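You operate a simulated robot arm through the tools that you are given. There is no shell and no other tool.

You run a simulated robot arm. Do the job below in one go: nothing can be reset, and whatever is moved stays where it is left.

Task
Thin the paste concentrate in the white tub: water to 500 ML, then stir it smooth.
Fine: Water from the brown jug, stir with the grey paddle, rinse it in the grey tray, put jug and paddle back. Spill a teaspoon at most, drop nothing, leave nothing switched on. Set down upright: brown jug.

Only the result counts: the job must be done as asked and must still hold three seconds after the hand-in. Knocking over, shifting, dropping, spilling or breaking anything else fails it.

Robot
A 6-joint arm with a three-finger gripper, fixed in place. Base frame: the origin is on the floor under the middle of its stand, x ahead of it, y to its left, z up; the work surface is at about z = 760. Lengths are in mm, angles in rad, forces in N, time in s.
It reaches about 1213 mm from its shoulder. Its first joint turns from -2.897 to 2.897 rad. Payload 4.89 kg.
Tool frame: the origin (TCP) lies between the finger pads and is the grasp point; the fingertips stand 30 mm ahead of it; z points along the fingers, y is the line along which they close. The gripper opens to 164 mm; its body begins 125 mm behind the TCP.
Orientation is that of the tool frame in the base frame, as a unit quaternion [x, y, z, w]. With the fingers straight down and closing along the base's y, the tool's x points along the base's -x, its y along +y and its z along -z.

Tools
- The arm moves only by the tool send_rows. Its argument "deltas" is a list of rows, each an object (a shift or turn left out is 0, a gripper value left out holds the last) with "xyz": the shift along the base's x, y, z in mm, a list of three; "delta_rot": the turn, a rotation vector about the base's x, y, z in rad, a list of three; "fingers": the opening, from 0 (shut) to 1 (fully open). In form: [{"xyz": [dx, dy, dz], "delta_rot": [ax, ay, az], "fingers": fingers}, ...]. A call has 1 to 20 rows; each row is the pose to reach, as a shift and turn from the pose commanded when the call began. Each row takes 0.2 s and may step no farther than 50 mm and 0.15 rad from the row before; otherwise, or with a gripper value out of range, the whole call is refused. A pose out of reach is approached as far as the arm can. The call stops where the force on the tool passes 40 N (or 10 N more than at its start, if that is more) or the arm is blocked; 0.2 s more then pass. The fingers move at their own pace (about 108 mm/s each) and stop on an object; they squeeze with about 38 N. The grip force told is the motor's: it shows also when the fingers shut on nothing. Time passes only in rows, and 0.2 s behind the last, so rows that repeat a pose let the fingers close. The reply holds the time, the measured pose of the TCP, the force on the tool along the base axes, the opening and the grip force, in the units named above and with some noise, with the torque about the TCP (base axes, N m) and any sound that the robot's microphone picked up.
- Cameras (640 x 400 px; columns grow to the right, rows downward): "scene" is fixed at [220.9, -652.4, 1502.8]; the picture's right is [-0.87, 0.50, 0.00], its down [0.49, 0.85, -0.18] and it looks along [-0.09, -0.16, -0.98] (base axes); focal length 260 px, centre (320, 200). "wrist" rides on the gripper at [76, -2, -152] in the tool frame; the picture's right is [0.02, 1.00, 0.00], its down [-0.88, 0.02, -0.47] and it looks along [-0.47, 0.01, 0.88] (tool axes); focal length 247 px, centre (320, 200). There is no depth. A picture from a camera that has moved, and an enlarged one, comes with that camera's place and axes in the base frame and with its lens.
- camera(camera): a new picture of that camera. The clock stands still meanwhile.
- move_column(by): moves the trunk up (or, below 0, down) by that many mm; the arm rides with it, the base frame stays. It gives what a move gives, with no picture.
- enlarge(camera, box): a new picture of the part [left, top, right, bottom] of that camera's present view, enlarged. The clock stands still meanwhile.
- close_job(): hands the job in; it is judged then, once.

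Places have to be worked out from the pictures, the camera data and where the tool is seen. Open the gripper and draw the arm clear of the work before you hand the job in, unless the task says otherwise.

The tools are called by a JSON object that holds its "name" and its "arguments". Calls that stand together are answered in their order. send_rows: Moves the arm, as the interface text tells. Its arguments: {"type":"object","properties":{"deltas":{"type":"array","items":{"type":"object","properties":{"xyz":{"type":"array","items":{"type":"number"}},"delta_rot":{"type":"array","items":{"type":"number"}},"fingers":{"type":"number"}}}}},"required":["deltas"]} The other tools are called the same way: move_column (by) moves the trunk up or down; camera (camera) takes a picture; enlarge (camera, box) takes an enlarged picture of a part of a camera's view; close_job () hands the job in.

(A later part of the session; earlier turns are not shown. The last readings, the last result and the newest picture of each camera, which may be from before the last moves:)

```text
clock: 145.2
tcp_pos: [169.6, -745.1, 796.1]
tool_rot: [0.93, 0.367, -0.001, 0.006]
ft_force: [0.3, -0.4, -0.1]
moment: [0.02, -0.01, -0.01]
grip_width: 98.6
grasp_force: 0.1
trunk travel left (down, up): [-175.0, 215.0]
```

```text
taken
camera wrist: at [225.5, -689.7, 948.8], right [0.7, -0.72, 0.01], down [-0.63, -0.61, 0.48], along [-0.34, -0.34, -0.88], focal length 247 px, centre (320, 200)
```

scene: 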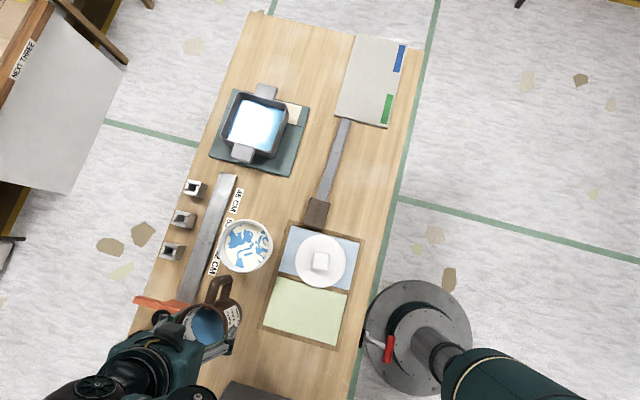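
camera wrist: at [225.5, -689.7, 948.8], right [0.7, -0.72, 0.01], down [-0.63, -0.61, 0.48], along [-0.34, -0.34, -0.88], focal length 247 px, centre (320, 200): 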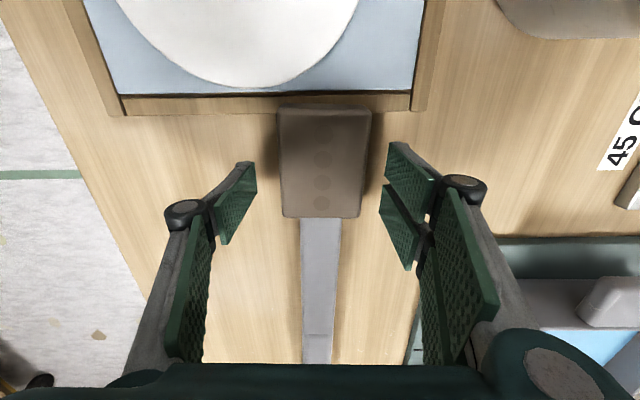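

All clear. I close on the handle.

{"name": "send_rows", "arguments": {"deltas": [{"fingers": 0.5}, {"fingers": 0.4}, {"fingers": 0.3}, {"fingers": 0.2}, {"fingers": 0.15}]}}

{"name": "camera", "arguments": {"camera": "wrist"}}

```text
clock: 146.4
tcp_pos: [169.8, -744.1, 797.0]
tool_rot: [0.931, 0.366, 0.0, 0.006]
ft_force: [0.1, 0.4, 2.0]
moment: [0.01, 0.02, 0.13]
grip_width: 59.4
grasp_force: 38.4
trunk travel left (down, up): [-175.0, 215.0]
```

```text
taken
camera wrist: at [225.5, -689.5, 949.0], right [0.7, -0.72, 0.01], down [-0.63, -0.61, 0.48], along [-0.34, -0.34, -0.88], focal length 247 px, centre (320, 200)
```

wrist: 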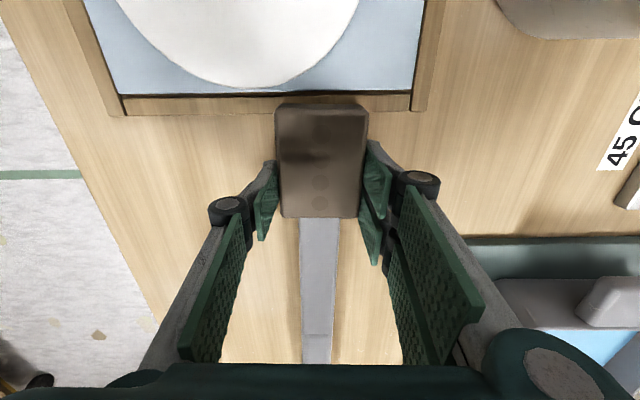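

Gripped at 59 mm. I lift slowly by 40 mm and check that the paddle stays level.

{"name": "send_rows", "arguments": {"deltas": [{"xyz": [0, 0, 5], "fingers": 0.1}, {"xyz": [0, 0, 12]}, {"xyz": [0, 0, 22]}, {"xyz": [0, 0, 32]}, {"xyz": [0, 0, 40]}, {"xyz": [0, 0, 40]}]}}

{"name": "camera", "arguments": {"camera": "wrist"}}

{"name": "enlarge", "arguments": {"camera": "scene", "box": [260, 90, 440, 260]}}

```text
clock: 147.8
tcp_pos: [170.6, -744.5, 838.1]
tool_rot: [0.931, 0.366, -0.001, 0.005]
ft_force: [0.3, -0.4, -2.2]
moment: [0.14, -0.12, 0.01]
grip_width: 59.2
grasp_force: 37.6
trunk travel left (down, up): [-175.0, 215.0]
```

```text
taken
camera wrist: at [225.7, -689.7, 989.6], right [0.7, -0.72, 0.01], down [-0.63, -0.61, 0.48], along [-0.34, -0.34, -0.88], focal length 247 px, centre (320, 200)
```

wrist: 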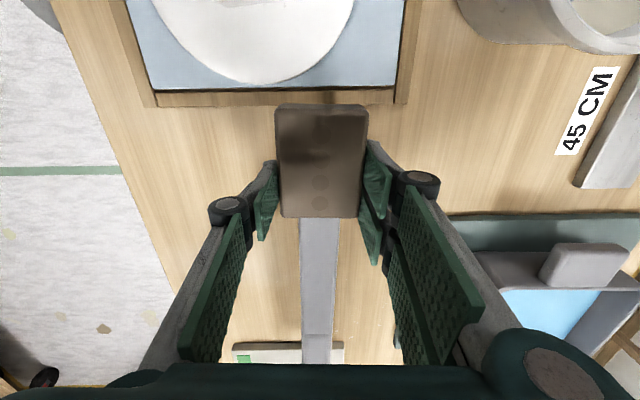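

```text
2.35 times, centred on (350, 175) of scene
camera zoom: at [220.9, -652.4, 1502.8], right [-0.87, 0.5, 0.0], down [0.49, 0.85, -0.18], along [-0.09, -0.16, -0.98], focal length 611 px, centre (249, 259)
```

zoom: 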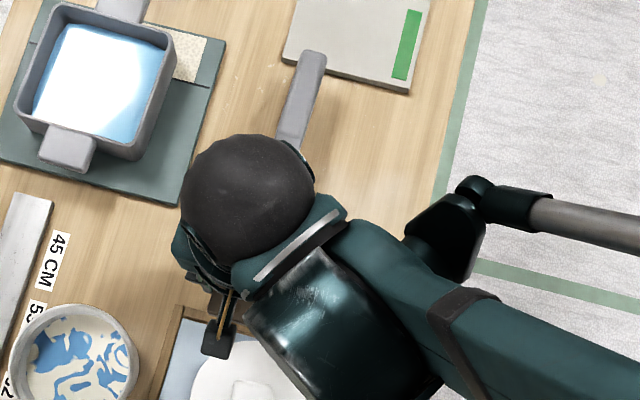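

The paddle (about 2.2 N) is held level. Now I swing the blade down: rotate about the across axis while raising, so the blade tip always stays above the bench.

{"name": "send_rows", "arguments": {"deltas": [{"xyz": [0, 0, 40], "delta_rot": [0.0682, -0.0731, 0]}, {"xyz": [0, 0, 80], "delta_rot": [0.15, -0.1608, 0]}, {"xyz": [0, 0, 120], "delta_rot": [0.2387, -0.2559, 0]}, {"xyz": [0, 0, 160], "delta_rot": [0.3274, -0.3509, 0]}, {"xyz": [0, 0, 195], "delta_rot": [0.416, -0.4459, 0]}, {"xyz": [0, 0, 225], "delta_rot": [0.5047, -0.5409, 0]}, {"xyz": [0, 0, 250], "delta_rot": [0.5933, -0.636, 0]}, {"xyz": [0, 0, 270], "delta_rot": [0.682, -0.731, 0]}]}}

{"name": "camera", "arguments": {"camera": "wrist"}}

{"name": "camera", "arguments": {"camera": "scene"}}

```text
clock: 149.6
tcp_pos: [205.1, -742.9, 1086.8]
tool_rot: [0.862, 0.321, 0.377, -0.108]
ft_force: [0.7, 0.8, -1.2]
moment: [0.01, -0.09, -0.03]
grip_width: 59.3
grasp_force: 38.3
out of reach, approached as far as the arm can: row 6, 7, 8
trunk travel left (down, up): [-175.0, 215.0]
```

```text
taken
camera wrist: at [154.8, -770.7, 1247.2], right [0.64, -0.76, 0.07], down [-0.71, -0.63, -0.3], along [0.28, 0.14, -0.95], focal length 247 px, centre (320, 200)
```

wrist: 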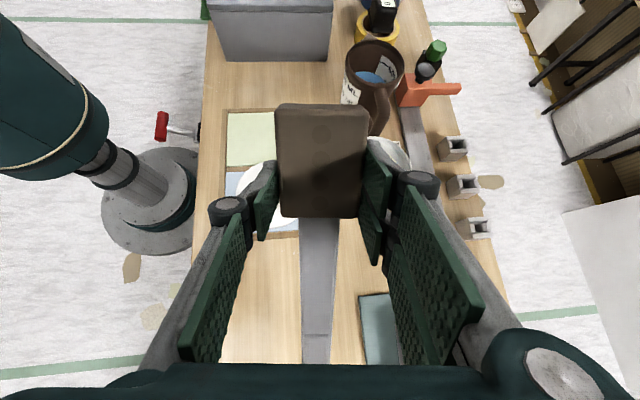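

```text
taken
```

scene: 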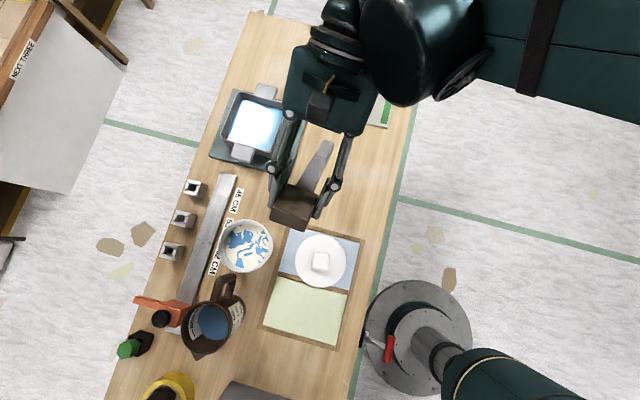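

Rotation in this direction hits a reach limit at about 46°, because the hand points sideways back toward the base. The blade tip is at about z≈880, clear of everything nearby, so I yaw the hand about the vertical toward a more outward-pointing direction.

{"name": "send_rows", "arguments": {"deltas": [{"xyz": [3, 4, 4], "delta_rot": [0, 0, -0.1]}, {"xyz": [6, 8, 8], "delta_rot": [0, 0, -0.22]}, {"xyz": [9, 12, 12], "delta_rot": [0, 0, -0.34]}, {"xyz": [12, 16, 16], "delta_rot": [0, 0, -0.46]}, {"xyz": [15, 20, 20], "delta_rot": [0, 0, -0.58]}, {"xyz": [18, 24, 24], "delta_rot": [0, 0, -0.7]}, {"xyz": [22, 28, 28], "delta_rot": [0, 0, -0.82]}, {"xyz": [26, 34, 32], "delta_rot": [0, 0, -0.94]}, {"xyz": [30, 38, 36], "delta_rot": [0, 0, -1.05]}, {"xyz": [35, 43, 40], "delta_rot": [0, 0, -1.13]}]}}

{"name": "camera", "arguments": {"camera": "wrist"}}

{"name": "camera", "arguments": {"camera": "scene"}}

```text
clock: 151.8
tcp_pos: [242.7, -698.2, 1128.5]
tool_rot: [0.9, -0.191, 0.375, 0.11]
ft_force: [0.7, -0.2, -1.7]
moment: [-0.01, -0.12, 0.1]
grip_width: 59.2
grasp_force: 37.6
trunk travel left (down, up): [-175.0, 215.0]
```

```text
taken
camera wrist: at [196.5, -665.7, 1288.5], right [-0.41, -0.91, 0.07], down [-0.88, 0.38, -0.3], along [0.25, -0.19, -0.95], focal length 247 px, centre (320, 200)
```

wrist: 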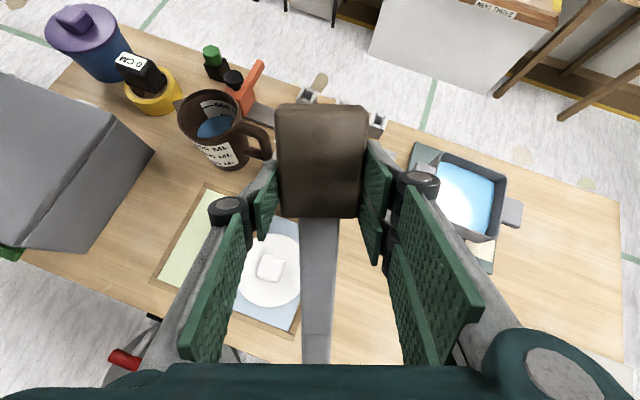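

```text
taken
```

scene: 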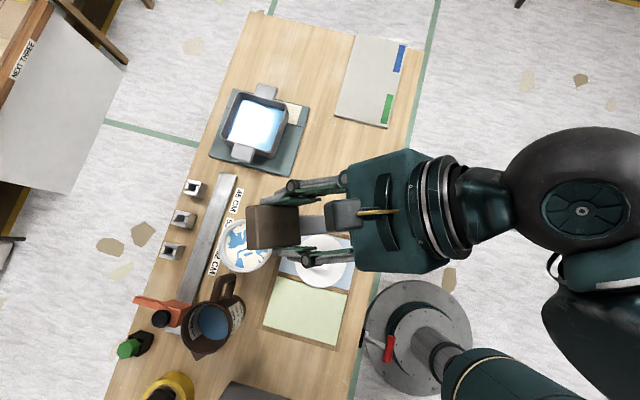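

The hand now points outward and the limit is gone. I finish turning the paddle to vertical (blade straight down) while raising to z≈1165.

{"name": "send_rows", "arguments": {"deltas": [{"xyz": [0, 0, 8], "delta_rot": [-0.0465, -0.1197, 0.0043]}, {"xyz": [0, 0, 16], "delta_rot": [-0.093, -0.2393, 0.0087]}, {"xyz": [0, 0, 24], "delta_rot": [-0.1395, -0.359, 0.013]}, {"xyz": [0, 0, 32], "delta_rot": [-0.186, -0.4787, 0.0173]}, {"xyz": [0, 0, 37], "delta_rot": [-0.2325, -0.5983, 0.0217]}, {"xyz": [0, 0, 37], "delta_rot": [-0.279, -0.718, 0.026]}, {"xyz": [0, 0, 37], "delta_rot": [-0.279, -0.718, 0.026]}]}}

{"name": "camera", "arguments": {"camera": "wrist"}}

{"name": "camera", "arguments": {"camera": "scene"}}

```text
clock: 153.4
tcp_pos: [243.1, -698.0, 1166.7]
tool_rot: [0.69, -0.153, 0.69, 0.153]
ft_force: [0.6, 0.4, -1.5]
moment: [0.02, 0.0, 0.03]
grip_width: 59.4
grasp_force: 38.2
trunk travel left (down, up): [-175.0, 215.0]
```

```text
taken
camera wrist: at [106.6, -632.5, 1243.1], right [-0.42, -0.91, 0.02], down [-0.44, 0.18, -0.88], along [0.79, -0.38, -0.47], focal length 247 px, centre (320, 200)
```

wrist: 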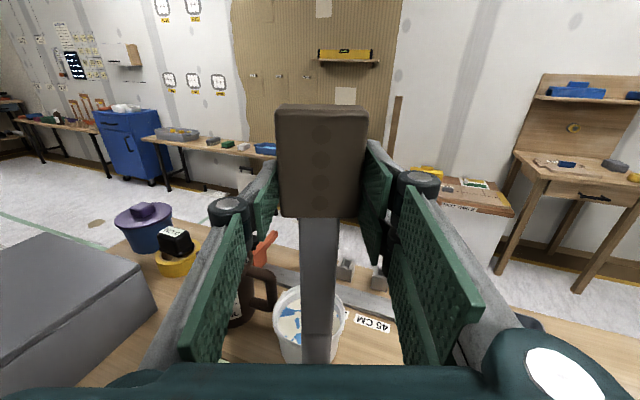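

```text
taken
```

scene: 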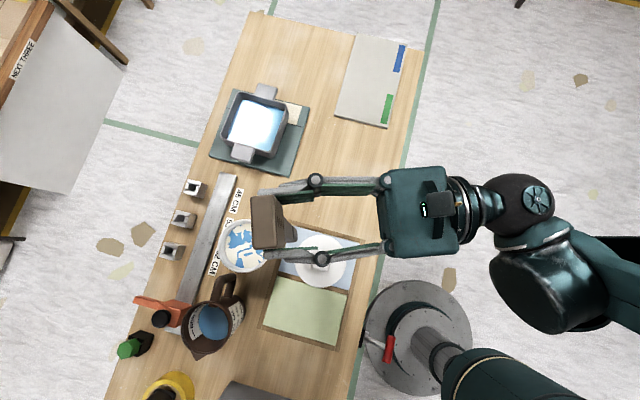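

The paddle hangs vertical with the hand horizontal at z≈1167 (tip near z≈878). I move it over the tub centre (I expect the blade about 28 mm ahead of the TCP) and check the alignment before lowering.

{"name": "send_rows", "arguments": {"deltas": [{"xyz": [20, -6.5, 0]}, {"xyz": [45, -14.6, 0]}, {"xyz": [70, -22.7, 0]}, {"xyz": [95, -30.8, 0]}, {"xyz": [111.6, -36.2, 0]}, {"xyz": [111.6, -36.2, 0]}]}}

{"name": "camera", "arguments": {"camera": "wrist"}}

{"name": "enlarge", "arguments": {"camera": "scene", "box": [160, 170, 320, 310]}}

```text
clock: 154.8
tcp_pos: [352.5, -733.7, 1167.0]
tool_rot: [0.691, -0.153, 0.69, 0.153]
ft_force: [-0.4, -0.6, -1.6]
moment: [0.01, 0.0, -0.02]
grip_width: 59.4
grasp_force: 37.7
trunk travel left (down, up): [-175.0, 215.0]
```

```text
taken
camera wrist: at [216.3, -668.5, 1243.9], right [-0.42, -0.91, 0.02], down [-0.44, 0.18, -0.88], along [0.79, -0.38, -0.47], focal length 247 px, centre (320, 200)
```

wrist: 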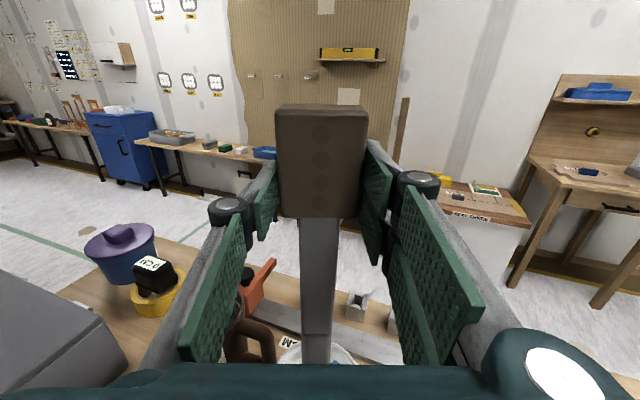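

```text
2.86 times, centred on (240, 240) of scene
camera zoom: at [220.9, -652.4, 1502.8], right [-0.87, 0.5, 0.0], down [0.49, 0.85, -0.18], along [-0.09, -0.16, -0.98], focal length 742 px, centre (549, 86)
```

zoom: 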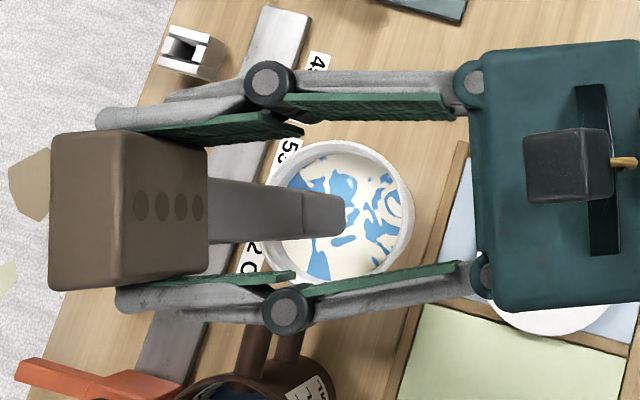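

From the scene view the blade tip is close over the tub, slightly toward the base side. I shift about 8 mm outward and lower until the tip is just inside the rim, then check centring.

{"name": "send_rows", "arguments": {"deltas": [{"xyz": [4, -2, 0]}, {"xyz": [8, -4, -8]}, {"xyz": [8, -4, -18]}, {"xyz": [8, -4, -28]}, {"xyz": [8, -4, -38]}, {"xyz": [8, -4, -38]}]}}

{"name": "enlarge", "arguments": {"camera": "scene", "box": [190, 200, 290, 280]}}

{"name": "enlarge", "arguments": {"camera": "wrist", "box": [220, 240, 420, 380]}}

```text
clock: 156.2
tcp_pos: [361.0, -738.2, 1127.7]
tool_rot: [0.691, -0.154, 0.689, 0.154]
ft_force: [-0.5, -0.3, -2.4]
moment: [0.03, 0.0, 0.0]
grip_width: 59.1
grasp_force: 37.8
trunk travel left (down, up): [-175.0, 215.0]
```

```text
5.00 times, centred on (240, 240) of scene
camera zoom: at [220.9, -652.4, 1502.8], right [-0.87, 0.5, 0.0], down [0.49, 0.85, -0.18], along [-0.09, -0.16, -0.98], focal length 1299 px, centre (720, 0)
```

zoom: 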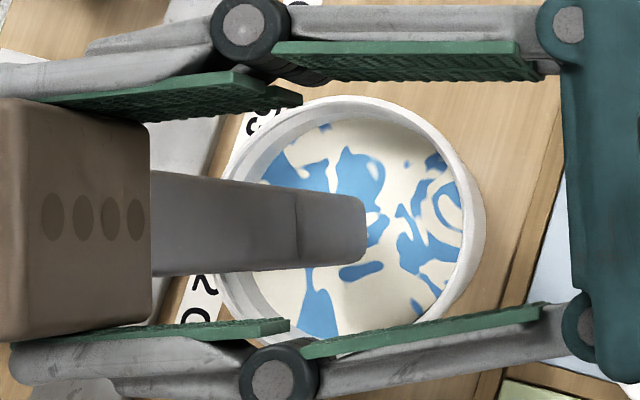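

```text
2.86 times, centred on (320, 310) of wrist
camera zoom: at [225.1, -672.4, 1204.6], right [-0.42, -0.91, 0.02], down [-0.44, 0.18, -0.88], along [0.79, -0.38, -0.47], focal length 706 px, centre (320, -114)
```

zoom: 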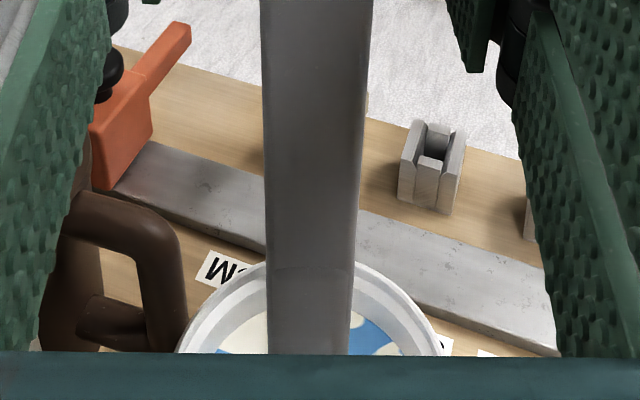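

The blade is well centred in the tub. I lower it slowly into the mixture to a tip height of about 782, watching the force.

{"name": "send_rows", "arguments": {"deltas": [{"xyz": [0, 0, -8]}, {"xyz": [0, 0, -16]}, {"xyz": [0, 0, -24]}, {"xyz": [0, 0, -32]}, {"xyz": [0, 0, -40]}, {"xyz": [0, 0, -46]}, {"xyz": [0, 0, -51]}, {"xyz": [0, 0, -55]}, {"xyz": [0, 0, -55]}]}}

{"name": "enlarge", "arguments": {"camera": "scene", "box": [190, 200, 290, 280]}}

```text
clock: 158.2
tcp_pos: [362.5, -738.5, 1072.0]
tool_rot: [0.691, -0.153, 0.69, 0.153]
ft_force: [0.1, -0.3, -1.8]
moment: [0.03, 0.02, 0.0]
grip_width: 59.4
grasp_force: 38.1
trunk travel left (down, up): [-175.0, 215.0]
```

```text
5.00 times, centred on (240, 240) of scene
camera zoom: at [220.9, -652.4, 1502.8], right [-0.87, 0.5, 0.0], down [0.49, 0.85, -0.18], along [-0.09, -0.16, -0.98], focal length 1299 px, centre (720, 0)
```

zoom: 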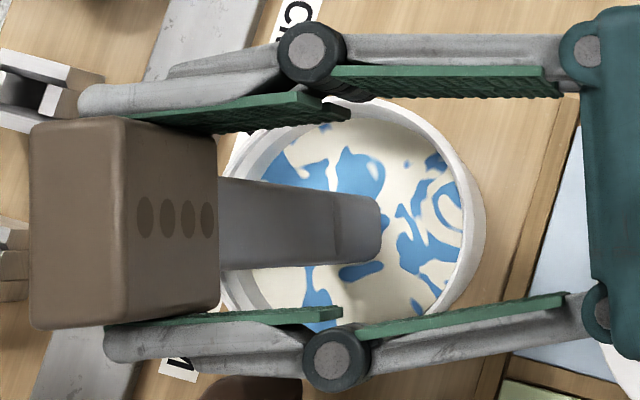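

The blade is in the mixture, close to the tub centre, with no contact force. I begin stirring gently with a small 14 mm circle to verify clearance.

{"name": "send_rows", "arguments": {"deltas": [{"xyz": [9, -3, 4]}, {"xyz": [17, -3, 4]}, {"xyz": [14.3, 5.2, 4]}, {"xyz": [7.3, 10.3, 4]}, {"xyz": [-1.3, 10.3, 4]}, {"xyz": [-8.3, 5.2, 4]}, {"xyz": [-11, -3, 4]}, {"xyz": [-8.3, -11.2, 4]}, {"xyz": [-1.3, -16.3, 4]}, {"xyz": [7.3, -16.3, 4]}, {"xyz": [14.3, -11.2, 4]}, {"xyz": [17, -3, 4]}, {"xyz": [14.3, 5.2, 4]}, {"xyz": [7.3, 10.3, 4]}]}}

{"name": "enlarge", "arguments": {"camera": "scene", "box": [190, 200, 290, 280]}}

```text
clock: 161.2
tcp_pos: [370.8, -727.4, 1078.6]
tool_rot: [0.691, -0.153, 0.69, 0.153]
ft_force: [-0.2, 0.3, -1.3]
moment: [-0.03, 0.02, 0.02]
grip_width: 59.2
grasp_force: 37.5
trunk travel left (down, up): [-175.0, 215.0]
```

```text
5.00 times, centred on (240, 240) of scene
camera zoom: at [220.9, -652.4, 1502.8], right [-0.87, 0.5, 0.0], down [0.49, 0.85, -0.18], along [-0.09, -0.16, -0.98], focal length 1299 px, centre (720, 0)
```

zoom: 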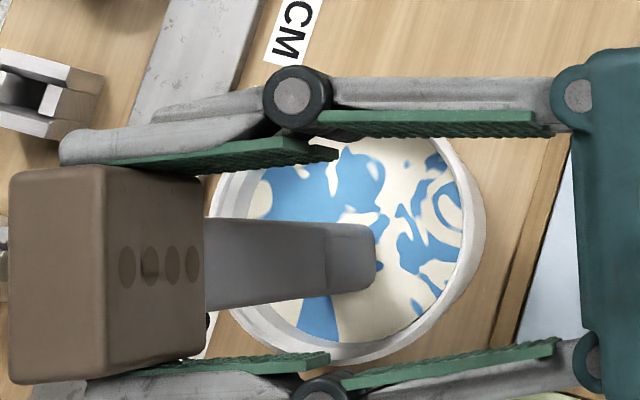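

No contact and the tub has not moved. The patches are hardly changed yet, so I widen the circle to 22 mm and do two full turns.

{"name": "send_rows", "arguments": {"deltas": [{"xyz": [2.5, 7.6, 0]}, {"xyz": [-11.1, 7.6, 0]}, {"xyz": [-22.1, -0.4, 0]}, {"xyz": [-26.3, -13.3, 0]}, {"xyz": [-22.1, -26.2, 0]}, {"xyz": [-11.1, -34.2, 0]}, {"xyz": [2.5, -34.2, 0]}, {"xyz": [13.5, -26.2, 0]}, {"xyz": [17.7, -13.3, 0]}, {"xyz": [13.5, -0.4, 0]}, {"xyz": [2.5, 7.6, 0]}, {"xyz": [-11.1, 7.6, 0]}, {"xyz": [-22.1, -0.4, 0]}, {"xyz": [-26.3, -13.3, 0]}, {"xyz": [-22.1, -26.2, 0]}, {"xyz": [-11.1, -34.2, 0]}, {"xyz": [2.5, -34.2, 0]}, {"xyz": [13.5, -26.2, 0]}, {"xyz": [17.7, -13.3, 0]}, {"xyz": [13.5, -0.4, 0]}]}}

{"name": "enlarge", "arguments": {"camera": "scene", "box": [190, 200, 290, 280]}}

```text
clock: 165.4
tcp_pos: [382.2, -728.7, 1078.4]
tool_rot: [0.691, -0.153, 0.69, 0.153]
ft_force: [0.5, -0.7, -1.4]
moment: [-0.02, 0.03, 0.05]
grip_width: 59.4
grasp_force: 38.2
trunk travel left (down, up): [-175.0, 215.0]
```

```text
5.00 times, centred on (240, 240) of scene
camera zoom: at [220.9, -652.4, 1502.8], right [-0.87, 0.5, 0.0], down [0.49, 0.85, -0.18], along [-0.09, -0.16, -0.98], focal length 1299 px, centre (720, 0)
```

zoom: 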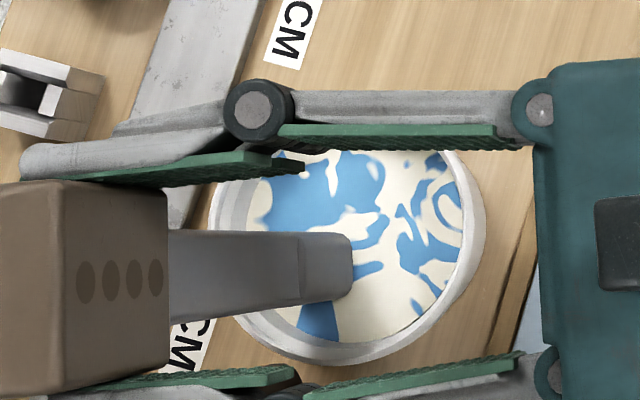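

The pattern in the mixture has not changed, so the blade is probably only dipping 15-25 mm. I return to the centre and lower by 14 mm in small steps, reading the force.

{"name": "send_rows", "arguments": {"deltas": [{"xyz": [-8, -6, 0]}, {"xyz": [-17.8, -12.9, 0]}, {"xyz": [-17.8, -12.9, -4]}, {"xyz": [-17.8, -12.9, -8]}, {"xyz": [-17.8, -12.9, -8]}]}}

{"name": "send_rows", "arguments": {"deltas": [{"xyz": [0, 0, -2]}, {"xyz": [0, 0, -4]}, {"xyz": [0, 0, -6]}, {"xyz": [0, 0, -6]}]}}

{"name": "enlarge", "arguments": {"camera": "scene", "box": [200, 210, 280, 275]}}

{"name": "camera", "arguments": {"camera": "wrist"}}

```text
clock: 166.6
tcp_pos: [363.0, -741.5, 1068.6]
tool_rot: [0.69, -0.153, 0.691, 0.153]
ft_force: [-0.1, -0.6, -1.7]
moment: [0.04, 0.02, 0.01]
grip_width: 59.3
grasp_force: 38.3
trunk travel left (down, up): [-175.0, 215.0]
```

```text
clock: 167.6
tcp_pos: [364.1, -741.6, 1063.9]
tool_rot: [0.691, -0.154, 0.69, 0.154]
ft_force: [0.4, -0.1, -0.8]
moment: [0.01, 0.04, -0.02]
grip_width: 59.1
grasp_force: 38.9
trunk travel left (down, up): [-175.0, 215.0]
```

```text
6.15 times, centred on (240, 242) of scene
camera zoom: at [220.9, -652.4, 1502.8], right [-0.87, 0.5, 0.0], down [0.49, 0.85, -0.18], along [-0.09, -0.16, -0.98], focal length 1598 px, centre (812, -62)
```

zoom: 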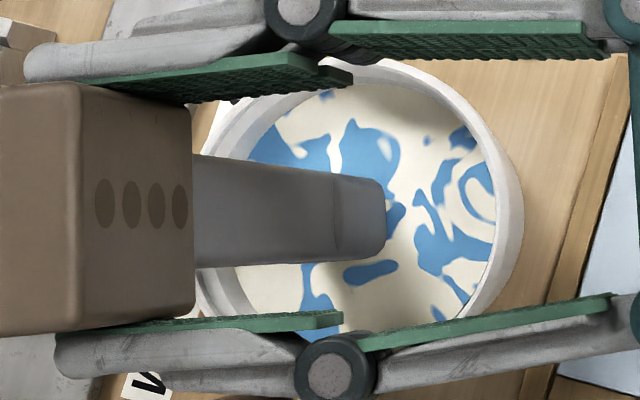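

```text
taken
camera wrist: at [228.2, -675.9, 1140.4], right [-0.42, -0.91, 0.02], down [-0.44, 0.18, -0.88], along [0.79, -0.38, -0.47], focal length 247 px, centre (320, 200)
```

wrist: 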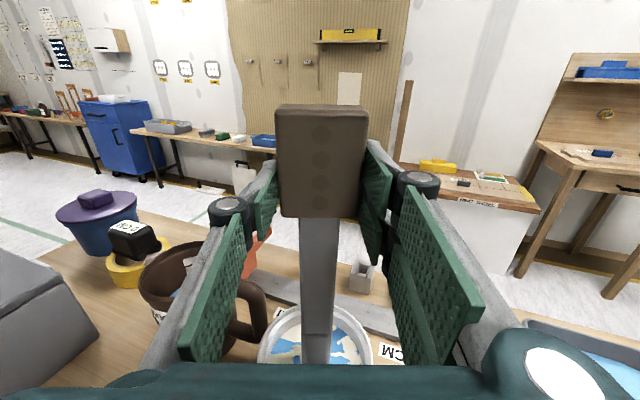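

The blade now dips about 40 mm. I stir two turns with a 22 mm radius at this depth and compare the pattern.

{"name": "send_rows", "arguments": {"deltas": [{"xyz": [10, 0, 0]}, {"xyz": [22, 0, 0]}, {"xyz": [17.8, 12.9, 0]}, {"xyz": [6.8, 20.9, 0]}, {"xyz": [-6.8, 20.9, 0]}, {"xyz": [-17.8, 12.9, 0]}, {"xyz": [-22, 0, 0]}, {"xyz": [-17.8, -12.9, 0]}, {"xyz": [-6.8, -20.9, 0]}, {"xyz": [6.8, -20.9, 0]}, {"xyz": [17.8, -12.9, 0]}, {"xyz": [22, 0, 0]}, {"xyz": [17.8, 12.9, 0]}, {"xyz": [6.8, 20.9, 0]}, {"xyz": [-6.8, 20.9, 0]}, {"xyz": [-17.8, 12.9, 0]}, {"xyz": [-22, 0, 0]}, {"xyz": [-17.8, -12.9, 0]}, {"xyz": [-6.8, -20.9, 0]}, {"xyz": [0, 0, 0]}]}}

{"name": "enlarge", "arguments": {"camera": "scene", "box": [200, 210, 280, 275]}}

```text
clock: 171.8
tcp_pos: [363.7, -743.8, 1061.8]
tool_rot: [0.691, -0.153, 0.69, 0.153]
ft_force: [0.3, -0.7, -2.1]
moment: [-0.03, 0.0, 0.12]
grip_width: 59.4
grasp_force: 38.2
trunk travel left (down, up): [-175.0, 215.0]
```

```text
6.15 times, centred on (240, 242) of scene
camera zoom: at [220.9, -652.4, 1502.8], right [-0.87, 0.5, 0.0], down [0.49, 0.85, -0.18], along [-0.09, -0.16, -0.98], focal length 1598 px, centre (812, -62)
```

zoom: 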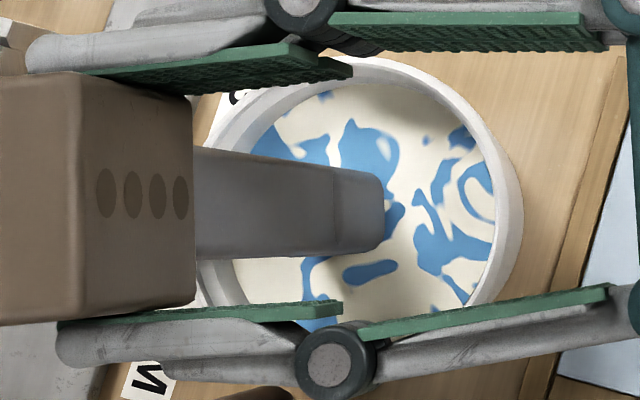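

Still no visible change in the pattern. I lower further in 2 mm steps to find how much depth remains above the tub floor.

{"name": "send_rows", "arguments": {"deltas": [{"xyz": [0, 0, -2]}, {"xyz": [0, 0, -4]}, {"xyz": [0, 0, -4]}]}}

{"name": "send_rows", "arguments": {"deltas": [{"xyz": [0, 0, -2]}, {"xyz": [0, 0, -4]}, {"xyz": [0, 0, -4]}]}}

{"name": "send_rows", "arguments": {"deltas": [{"xyz": [0, 0, -2]}, {"xyz": [0, 0, -3]}, {"xyz": [0, 0, -3]}]}}

```text
clock: 172.6
tcp_pos: [362.5, -742.9, 1057.8]
tool_rot: [0.691, -0.153, 0.69, 0.153]
ft_force: [-1.2, -0.3, -1.9]
moment: [0.02, 0.02, -0.01]
grip_width: 59.2
grasp_force: 38.1
trunk travel left (down, up): [-175.0, 215.0]
```

```text
clock: 173.4
tcp_pos: [364.0, -740.9, 1053.5]
tool_rot: [0.691, -0.154, 0.69, 0.154]
ft_force: [0.9, 0.3, -1.3]
moment: [0.02, 0.02, -0.01]
grip_width: 59.4
grasp_force: 38.3
trunk travel left (down, up): [-175.0, 215.0]
```

```text
clock: 174.2
tcp_pos: [363.9, -742.0, 1052.8]
tool_rot: [0.69, -0.154, 0.691, 0.153]
ft_force: [-1.1, -1.5, 7.7]
moment: [-0.38, 0.08, -0.02]
grip_width: 58.9
grasp_force: 38.5
trunk travel left (down, up): [-175.0, 215.0]
```

The floor is felt at TCP z≈1052.5 (so the earlier stirring was at a proper depth). I lift 6 mm off the floor and stir faster with several more turns.

{"name": "send_rows", "arguments": {"deltas": [{"xyz": [0, 0, 4]}, {"xyz": [12, 0, 6]}, {"xyz": [24, 0, 6]}, {"xyz": [17, 17, 6]}, {"xyz": [0, 24, 6]}, {"xyz": [-17, 17, 6]}, {"xyz": [-24, 0, 6]}, {"xyz": [-17, -17, 6]}, {"xyz": [0, -24, 6]}, {"xyz": [17, -17, 6]}, {"xyz": [24, 0, 6]}, {"xyz": [17, 17, 6]}, {"xyz": [0, 24, 6]}, {"xyz": [-17, 17, 6]}, {"xyz": [-24, 0, 6]}, {"xyz": [-17, -17, 6]}, {"xyz": [0, -24, 6]}, {"xyz": [17, -17, 6]}, {"xyz": [24, 0, 6]}, {"xyz": [24, 0, 6]}]}}

{"name": "send_rows", "arguments": {"deltas": [{"xyz": [-7, 17, 0]}, {"xyz": [-24, 24, 0]}, {"xyz": [-41, 17, 0]}, {"xyz": [-48, 0, 0]}, {"xyz": [-41, -17, 0]}, {"xyz": [-24, -24, 0]}, {"xyz": [-7, -17, 0]}, {"xyz": [0, 0, 0]}, {"xyz": [-7, 17, 0]}, {"xyz": [-24, 24, 0]}, {"xyz": [-41, 17, 0]}, {"xyz": [-48, 0, 0]}, {"xyz": [-41, -17, 0]}, {"xyz": [-24, -24, 0]}, {"xyz": [-7, -17, 0]}, {"xyz": [0, 0, 0]}, {"xyz": [-7, 17, 0]}, {"xyz": [-24, 24, 0]}, {"xyz": [-24, 12, 0]}, {"xyz": [-24, 0, 0]}]}}

{"name": "enlarge", "arguments": {"camera": "scene", "box": [200, 210, 280, 275]}}

```text
clock: 178.4
tcp_pos: [388.1, -742.0, 1059.1]
tool_rot: [0.691, -0.154, 0.69, 0.153]
ft_force: [0.5, 0.0, -1.6]
moment: [0.02, 0.02, 0.0]
grip_width: 59.2
grasp_force: 38.5
trunk travel left (down, up): [-175.0, 215.0]
```

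```text
clock: 182.6
tcp_pos: [365.2, -740.6, 1057.8]
tool_rot: [0.69, -0.154, 0.691, 0.153]
ft_force: [0.0, 1.0, -1.4]
moment: [0.04, 0.08, -0.09]
grip_width: 59.6
grasp_force: 38.1
trunk travel left (down, up): [-175.0, 215.0]
```

```text
6.15 times, centred on (240, 242) of scene
camera zoom: at [220.9, -652.4, 1502.8], right [-0.87, 0.5, 0.0], down [0.49, 0.85, -0.18], along [-0.09, -0.16, -0.98], focal length 1598 px, centre (812, -62)
```

zoom: 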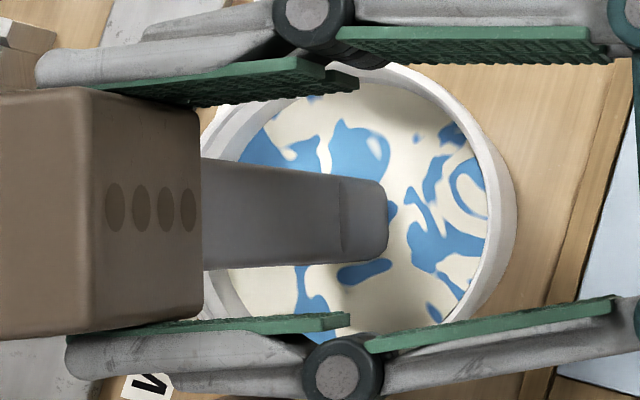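

The pattern looks nearly unchanged, and the tub rim appears shifted by about 3-4 mm toward +x, so my circle was too wide on that side. I hold still, and zoom in to judge the tub position and the mixture state carefully.

{"name": "enlarge", "arguments": {"camera": "scene", "box": [220, 215, 280, 275]}}

{"name": "enlarge", "arguments": {"camera": "wrist", "box": [230, 270, 400, 370]}}

{"name": "enlarge", "arguments": {"camera": "scene", "box": [190, 200, 290, 280]}}

```text
6.67 times, centred on (250, 245) of scene
camera zoom: at [220.9, -652.4, 1502.8], right [-0.87, 0.5, 0.0], down [0.49, 0.85, -0.18], along [-0.09, -0.16, -0.98], focal length 1732 px, centre (787, -100)
```

zoom: 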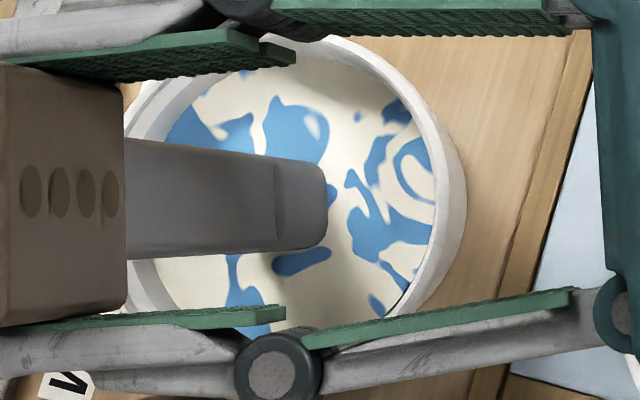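

```text
3.76 times, centred on (315, 320) of wrist
camera zoom: at [228.2, -675.0, 1135.0], right [-0.42, -0.91, 0.02], down [-0.44, 0.18, -0.88], along [0.79, -0.38, -0.47], focal length 930 px, centre (339, -252)
```

zoom: 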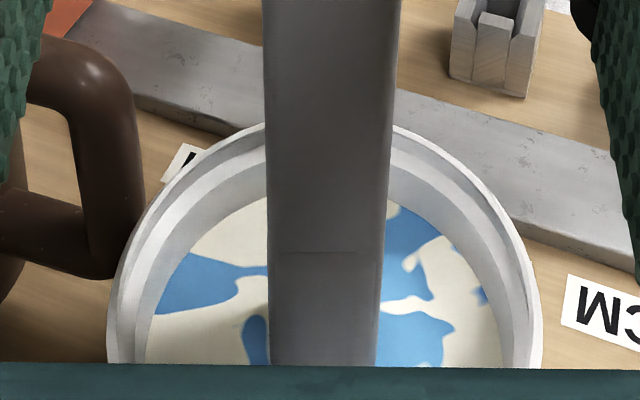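

```text
5.00 times, centred on (240, 240) of scene
camera zoom: at [220.9, -652.4, 1502.8], right [-0.87, 0.5, 0.0], down [0.49, 0.85, -0.18], along [-0.09, -0.16, -0.98], focal length 1299 px, centre (720, 0)
```

zoom: 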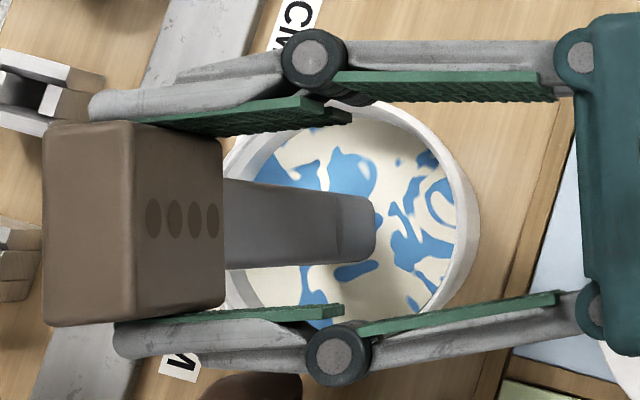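

The tub slid about 3 mm toward +x: the blade bar is thicker than I assumed and sat about 5 mm off centre. I recentre by -5 mm in x and keep to a 14 mm radius from now on, with several quick turns to see whether the mixture starts to blend.

{"name": "send_rows", "arguments": {"deltas": [{"xyz": [-5, 0, 0]}, {"xyz": [9, 0, 0]}, {"xyz": [2, 12.1, 0]}, {"xyz": [-12, 12.1, 0]}, {"xyz": [-19, 0, 0]}, {"xyz": [-12, -12.1, 0]}, {"xyz": [2, -12.1, 0]}, {"xyz": [9, 0, 0]}, {"xyz": [2, 12.1, 0]}, {"xyz": [-12, 12.1, 0]}, {"xyz": [-19, 0, 0]}, {"xyz": [-12, -12.1, 0]}, {"xyz": [2, -12.1, 0]}, {"xyz": [9, 0, 0]}, {"xyz": [2, 12.1, 0]}, {"xyz": [-12, 12.1, 0]}, {"xyz": [-19, 0, 0]}, {"xyz": [-12, -12.1, 0]}, {"xyz": [2, -12.1, 0]}, {"xyz": [-5, 0, 0]}]}}

{"name": "send_rows", "arguments": {"deltas": [{"xyz": [14, 0, 0]}, {"xyz": [7, 12.1, 0]}, {"xyz": [-7, 12.1, 0]}, {"xyz": [-14, 0, 0]}, {"xyz": [-7, -12.1, 0]}, {"xyz": [7, -12.1, 0]}, {"xyz": [14, 0, 0]}, {"xyz": [7, 12.1, 0]}, {"xyz": [-7, 12.1, 0]}, {"xyz": [-14, 0, 0]}, {"xyz": [-7, -12.1, 0]}, {"xyz": [7, -12.1, 0]}, {"xyz": [14, 0, 0]}, {"xyz": [7, 12.1, 0]}, {"xyz": [-7, 12.1, 0]}, {"xyz": [-14, 0, 0]}, {"xyz": [-7, -12.1, 0]}, {"xyz": [7, -12.1, 0]}, {"xyz": [14, 0, 0]}, {"xyz": [0, 0, 0]}]}}

{"name": "enlarge", "arguments": {"camera": "scene", "box": [220, 215, 280, 275]}}

{"name": "enlarge", "arguments": {"camera": "wrist", "box": [230, 270, 400, 370]}}

```text
clock: 186.8
tcp_pos: [359.9, -739.5, 1057.2]
tool_rot: [0.691, -0.153, 0.69, 0.153]
ft_force: [-1.4, -0.4, -2.5]
moment: [-0.01, -0.05, 0.1]
grip_width: 59.3
grasp_force: 37.8
trunk travel left (down, up): [-175.0, 215.0]
```

```text
clock: 191.0
tcp_pos: [360.9, -739.7, 1056.2]
tool_rot: [0.691, -0.154, 0.69, 0.154]
ft_force: [0.8, 0.2, -1.5]
moment: [-0.02, 0.03, -0.02]
grip_width: 59.3
grasp_force: 38.6
trunk travel left (down, up): [-175.0, 215.0]
```

```text
6.67 times, centred on (250, 245) of scene
camera zoom: at [220.9, -652.4, 1502.8], right [-0.87, 0.5, 0.0], down [0.49, 0.85, -0.18], along [-0.09, -0.16, -0.98], focal length 1732 px, centre (787, -100)
```

zoom: 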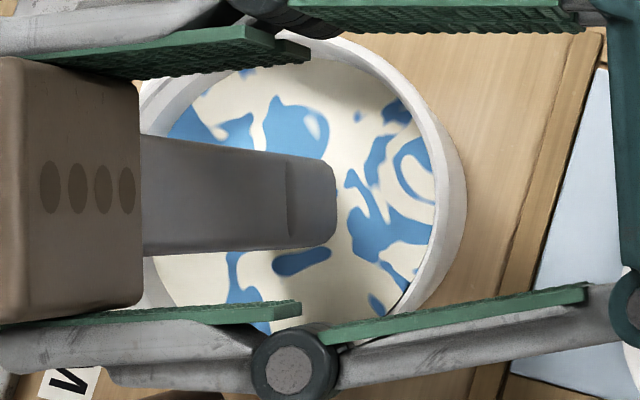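

```text
3.76 times, centred on (315, 320) of wrist
camera zoom: at [224.7, -674.1, 1133.2], right [-0.42, -0.91, 0.02], down [-0.44, 0.18, -0.88], along [0.79, -0.38, -0.47], focal length 930 px, centre (339, -252)
```

zoom: 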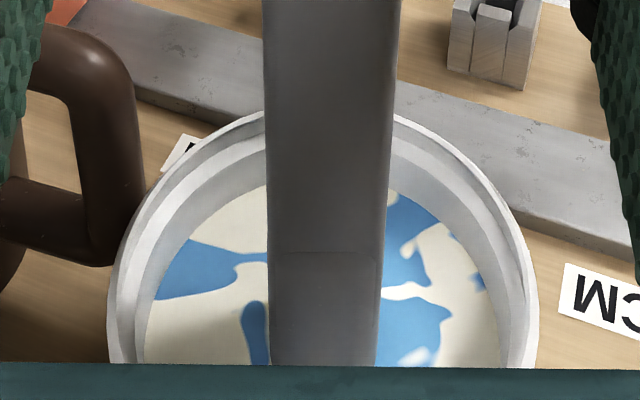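

Even after many slow turns the pattern is identical, so the strokes are probably too gentle. I try faster strokes: brisk 32 mm sweeps across the centre, well inside the walls.

{"name": "send_rows", "arguments": {"deltas": [{"xyz": [0, 16, 0]}, {"xyz": [0, -16, 0]}, {"xyz": [0, 16, 0]}, {"xyz": [0, -16, 0]}, {"xyz": [0, 16, 0]}, {"xyz": [0, -16, 0]}, {"xyz": [14, 0, 0]}, {"xyz": [-14, 0, 0]}, {"xyz": [14, 0, 0]}, {"xyz": [-14, 0, 0]}, {"xyz": [14, 0, 0]}, {"xyz": [-14, 0, 0]}, {"xyz": [0, 16, 0]}, {"xyz": [14, 0, 0]}, {"xyz": [0, -16, 0]}, {"xyz": [-14, 0, 0]}, {"xyz": [0, 16, 0]}, {"xyz": [14, 0, 0]}, {"xyz": [0, -16, 0]}, {"xyz": [0, 0, 0]}]}}

{"name": "enlarge", "arguments": {"camera": "scene", "box": [220, 215, 280, 275]}}

```text
clock: 195.2
tcp_pos: [358.6, -740.4, 1057.8]
tool_rot: [0.691, -0.154, 0.689, 0.154]
ft_force: [0.2, 0.3, -1.7]
moment: [0.02, -0.01, 0.03]
grip_width: 59.3
grasp_force: 38.2
trunk travel left (down, up): [-175.0, 215.0]
```

```text
6.67 times, centred on (250, 245) of scene
camera zoom: at [220.9, -652.4, 1502.8], right [-0.87, 0.5, 0.0], down [0.49, 0.85, -0.18], along [-0.09, -0.16, -0.98], focal length 1732 px, centre (787, -100)
```

zoom: 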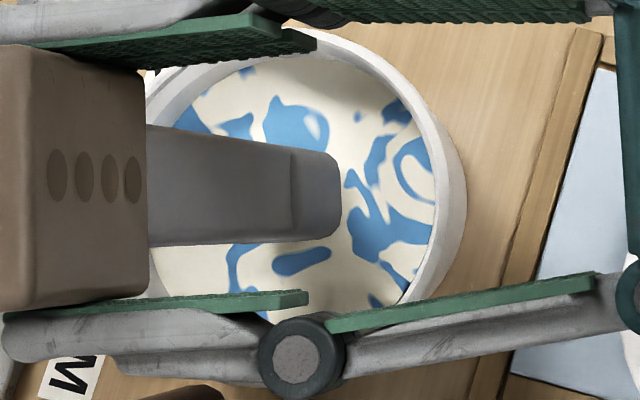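

No visible change yet; the surface may only switch once enough stirring has accumulated. I keep stirring with a safe 16 mm radius for several more calls, watching the tub.

{"name": "send_rows", "arguments": {"deltas": [{"xyz": [16, 0, 0]}, {"xyz": [8, 13.9, 0]}, {"xyz": [-8, 13.9, 0]}, {"xyz": [-16, 0, 0]}, {"xyz": [-8, -13.9, 0]}, {"xyz": [8, -13.9, 0]}, {"xyz": [16, 0, 0]}, {"xyz": [8, 13.9, 0]}, {"xyz": [-8, 13.9, 0]}, {"xyz": [-16, 0, 0]}, {"xyz": [-8, -13.9, 0]}, {"xyz": [8, -13.9, 0]}, {"xyz": [16, 0, 0]}, {"xyz": [8, 13.9, 0]}, {"xyz": [-8, 13.9, 0]}, {"xyz": [-16, 0, 0]}, {"xyz": [-8, -13.9, 0]}, {"xyz": [8, -13.9, 0]}, {"xyz": [16, 0, 0]}, {"xyz": [0, 0, 0]}]}}

{"name": "send_rows", "arguments": {"deltas": [{"xyz": [16, 0, 0]}, {"xyz": [8, 13.9, 0]}, {"xyz": [-8, 13.9, 0]}, {"xyz": [-16, 0, 0]}, {"xyz": [-8, -13.9, 0]}, {"xyz": [8, -13.9, 0]}, {"xyz": [16, 0, 0]}, {"xyz": [8, 13.9, 0]}, {"xyz": [-8, 13.9, 0]}, {"xyz": [-16, 0, 0]}, {"xyz": [-8, -13.9, 0]}, {"xyz": [8, -13.9, 0]}, {"xyz": [16, 0, 0]}, {"xyz": [8, 13.9, 0]}, {"xyz": [-8, 13.9, 0]}, {"xyz": [-16, 0, 0]}, {"xyz": [-8, -13.9, 0]}, {"xyz": [8, -13.9, 0]}, {"xyz": [16, 0, 0]}, {"xyz": [0, 0, 0]}]}}

{"name": "enlarge", "arguments": {"camera": "scene", "box": [220, 215, 280, 275]}}

```text
clock: 199.4
tcp_pos: [358.7, -743.2, 1054.4]
tool_rot: [0.69, -0.153, 0.69, 0.153]
ft_force: [1.1, 0.4, -2.2]
moment: [-0.03, -0.02, 0.03]
grip_width: 59.4
grasp_force: 38.0
trunk travel left (down, up): [-175.0, 215.0]
```

```text
clock: 203.6
tcp_pos: [358.9, -741.8, 1057.7]
tool_rot: [0.692, -0.153, 0.689, 0.153]
ft_force: [0.3, 0.3, -1.6]
moment: [-0.01, -0.02, 0.0]
grip_width: 59.5
grasp_force: 38.3
trunk travel left (down, up): [-175.0, 215.0]
```

```text
6.67 times, centred on (250, 245) of scene
camera zoom: at [220.9, -652.4, 1502.8], right [-0.87, 0.5, 0.0], down [0.49, 0.85, -0.18], along [-0.09, -0.16, -0.98], focal length 1732 px, centre (787, -100)
```

zoom: 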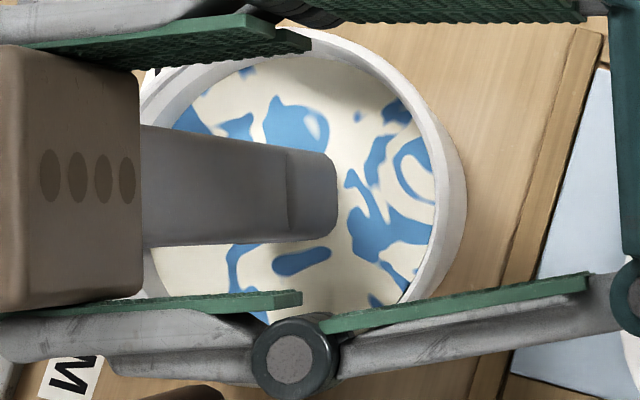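

Still static. I lift the blade just out of the mixture, staying over the tub, to see whether the grey end is coated and what it looks like.

{"name": "send_rows", "arguments": {"deltas": [{"xyz": [0, 0, 10]}, {"xyz": [0, 0, 25]}, {"xyz": [0, 0, 40]}, {"xyz": [0, 0, 55]}, {"xyz": [0, 0, 70]}, {"xyz": [0, 0, 80]}, {"xyz": [0, 0, 80]}, {"xyz": [0, 0, 80]}]}}

{"name": "enlarge", "arguments": {"camera": "scene", "box": [190, 200, 290, 280]}}

{"name": "enlarge", "arguments": {"camera": "wrist", "box": [260, 90, 380, 370]}}

```text
clock: 205.4
tcp_pos: [358.8, -743.6, 1137.5]
tool_rot: [0.691, -0.153, 0.69, 0.153]
ft_force: [0.0, 1.1, -1.1]
moment: [0.02, 0.07, 0.01]
grip_width: 59.4
grasp_force: 37.4
trunk travel left (down, up): [-175.0, 215.0]
```

```text
5.00 times, centred on (240, 240) of scene
camera zoom: at [220.9, -652.4, 1502.8], right [-0.87, 0.5, 0.0], down [0.49, 0.85, -0.18], along [-0.09, -0.16, -0.98], focal length 1299 px, centre (720, 0)
```

zoom: 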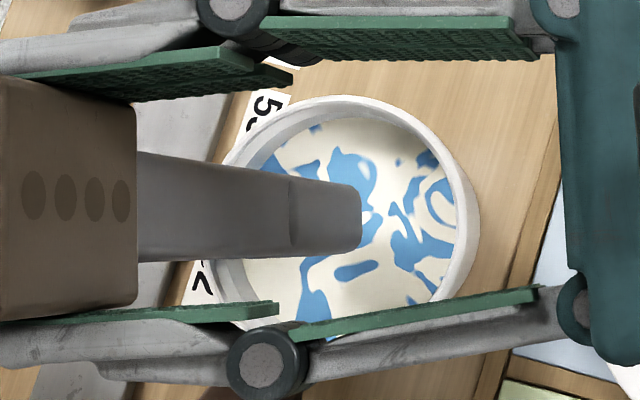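

```text
1.43 times, centred on (320, 230) of wrist
camera zoom: at [222.7, -677.0, 1214.3], right [-0.42, -0.91, 0.02], down [-0.44, 0.18, -0.88], along [0.79, -0.38, -0.47], focal length 353 px, centre (320, 157)
```

zoom: 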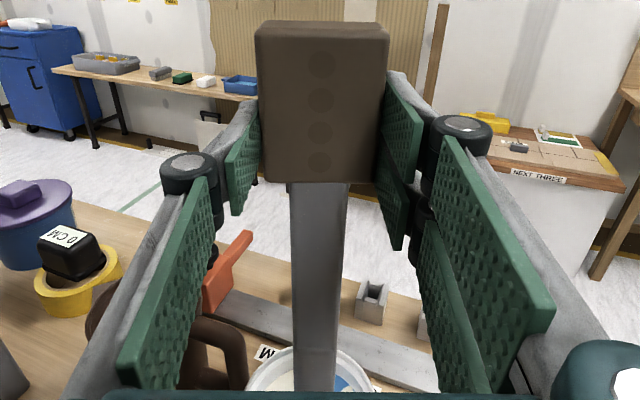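

The grey end comes out clean and the mixture did not react at all, so I now believe the wide brown block with the four holes is the actual paddle head and the grey bar is its handle. I let it hang over the tub a moment, then take it back to lay it down and regrip it by the grey bar.

{"name": "send_rows", "arguments": {"deltas": [{"xyz": [0, 0, 10]}, {"xyz": [0, 0, 20]}, {"xyz": [0, 0, 30]}, {"xyz": [0, 0, 30]}, {"xyz": [0, 0, 30]}, {"xyz": [0, 0, 30]}, {"xyz": [-20, 8, 30]}, {"xyz": [-45, 18, 30]}, {"xyz": [-70, 28, 30]}, {"xyz": [-95, 37, 30]}, {"xyz": [-115, 45, 30]}, {"xyz": [-115, 45, 30]}]}}

{"name": "enlarge", "arguments": {"camera": "scene", "box": [190, 180, 310, 280]}}

```text
clock: 208.0
tcp_pos: [245.4, -693.2, 1169.0]
tool_rot: [0.691, -0.153, 0.69, 0.153]
ft_force: [0.3, 0.1, -1.4]
moment: [0.03, 0.01, -0.02]
grip_width: 59.1
grasp_force: 38.3
trunk travel left (down, up): [-175.0, 215.0]
```

```text
4.00 times, centred on (250, 230) of scene
camera zoom: at [220.9, -652.4, 1502.8], right [-0.87, 0.5, 0.0], down [0.49, 0.85, -0.18], along [-0.09, -0.16, -0.98], focal length 1039 px, centre (600, 80)
```

zoom: 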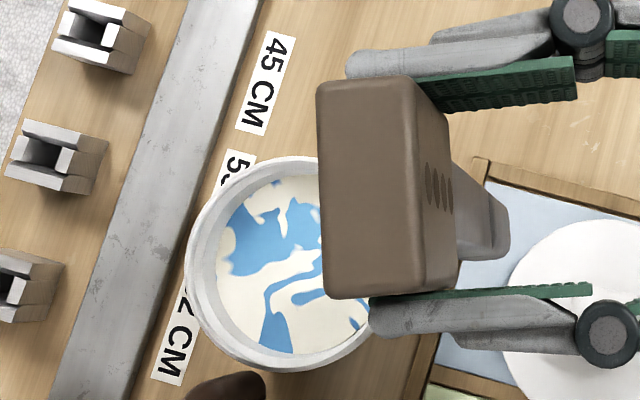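

I reverse my earlier path: tilt back to about 45°, then yaw back toward the paddle's resting direction.

{"name": "send_rows", "arguments": {"deltas": [{"xyz": [-1, -2, -6], "delta_rot": [0.0465, 0.1197, -0.0043]}, {"xyz": [-2, -4, -12], "delta_rot": [0.093, 0.2393, -0.0087]}, {"xyz": [-2, -5, -20], "delta_rot": [0.1395, 0.359, -0.013]}, {"xyz": [-2, -5, -28], "delta_rot": [0.186, 0.4787, -0.0173]}, {"xyz": [-2, -5, -36], "delta_rot": [0.2325, 0.5983, -0.0217]}, {"xyz": [-2, -5, -40], "delta_rot": [0.279, 0.718, -0.026]}, {"xyz": [-2, -5, -40], "delta_rot": [0.279, 0.718, -0.026]}]}}

{"name": "send_rows", "arguments": {"deltas": [{"xyz": [-5, -5, -4], "delta_rot": [0, 0, 0.1]}, {"xyz": [-9, -9, -8], "delta_rot": [0, 0, 0.22]}, {"xyz": [-13, -15, -12], "delta_rot": [0, 0, 0.34]}, {"xyz": [-17, -19, -16], "delta_rot": [0, 0, 0.46]}, {"xyz": [-20, -23, -20], "delta_rot": [0, 0, 0.58]}, {"xyz": [-23, -27, -24], "delta_rot": [0, 0, 0.7]}, {"xyz": [-26, -31, -28], "delta_rot": [0, 0, 0.82]}, {"xyz": [-29, -35, -32], "delta_rot": [0, 0, 0.94]}, {"xyz": [-32, -39, -36], "delta_rot": [0, 0, 1.05]}, {"xyz": [-35, -43, -40], "delta_rot": [0, 0, 1.13]}]}}

```text
clock: 209.6
tcp_pos: [242.2, -700.6, 1127.4]
tool_rot: [0.901, -0.191, 0.374, 0.111]
ft_force: [0.3, 0.7, -2.3]
moment: [-0.04, -0.1, -0.03]
grip_width: 59.3
grasp_force: 38.3
trunk travel left (down, up): [-175.0, 215.0]
```

```text
clock: 211.8
tcp_pos: [207.2, -743.7, 1088.6]
tool_rot: [0.863, 0.321, 0.376, -0.108]
ft_force: [0.2, -0.4, -1.3]
moment: [-0.02, -0.04, -0.02]
grip_width: 59.4
grasp_force: 37.9
trunk travel left (down, up): [-175.0, 215.0]
```

Back at the earlier boundary pose. Now I bring the paddle level again above its resting place.

{"name": "send_rows", "arguments": {"deltas": [{"xyz": [-5, 0, -10], "delta_rot": [-0.0714, 0.0905, 0.0043]}, {"xyz": [-10, 0, -25], "delta_rot": [-0.1429, 0.1811, 0.0087]}, {"xyz": [-16, -1, -45], "delta_rot": [-0.2143, 0.2716, 0.013]}, {"xyz": [-22, -1, -70], "delta_rot": [-0.2858, 0.3621, 0.0173]}, {"xyz": [-28, -1, -95], "delta_rot": [-0.3572, 0.4526, 0.0216]}, {"xyz": [-33, -1, -120], "delta_rot": [-0.4287, 0.5432, 0.026]}, {"xyz": [-37.2, -1, -138], "delta_rot": [-0.5001, 0.6337, 0.0303]}, {"xyz": [-37.2, -1, -138], "delta_rot": [-0.5001, 0.6337, 0.0303]}]}}

{"name": "camera", "arguments": {"camera": "wrist"}}

```text
clock: 213.6
tcp_pos: [169.9, -746.4, 949.7]
tool_rot: [0.931, 0.366, -0.001, 0.007]
ft_force: [-0.8, 0.3, -0.5]
moment: [0.13, -0.12, 0.0]
grip_width: 59.5
grasp_force: 37.9
trunk travel left (down, up): [-175.0, 215.0]
```

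```text
taken
camera wrist: at [225.8, -691.3, 1102.0], right [0.7, -0.72, 0.01], down [-0.63, -0.61, 0.48], along [-0.34, -0.34, -0.88], focal length 247 px, centre (320, 200)
```

wrist: 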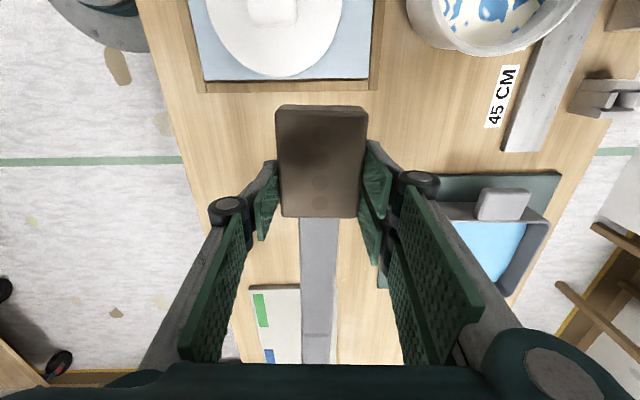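

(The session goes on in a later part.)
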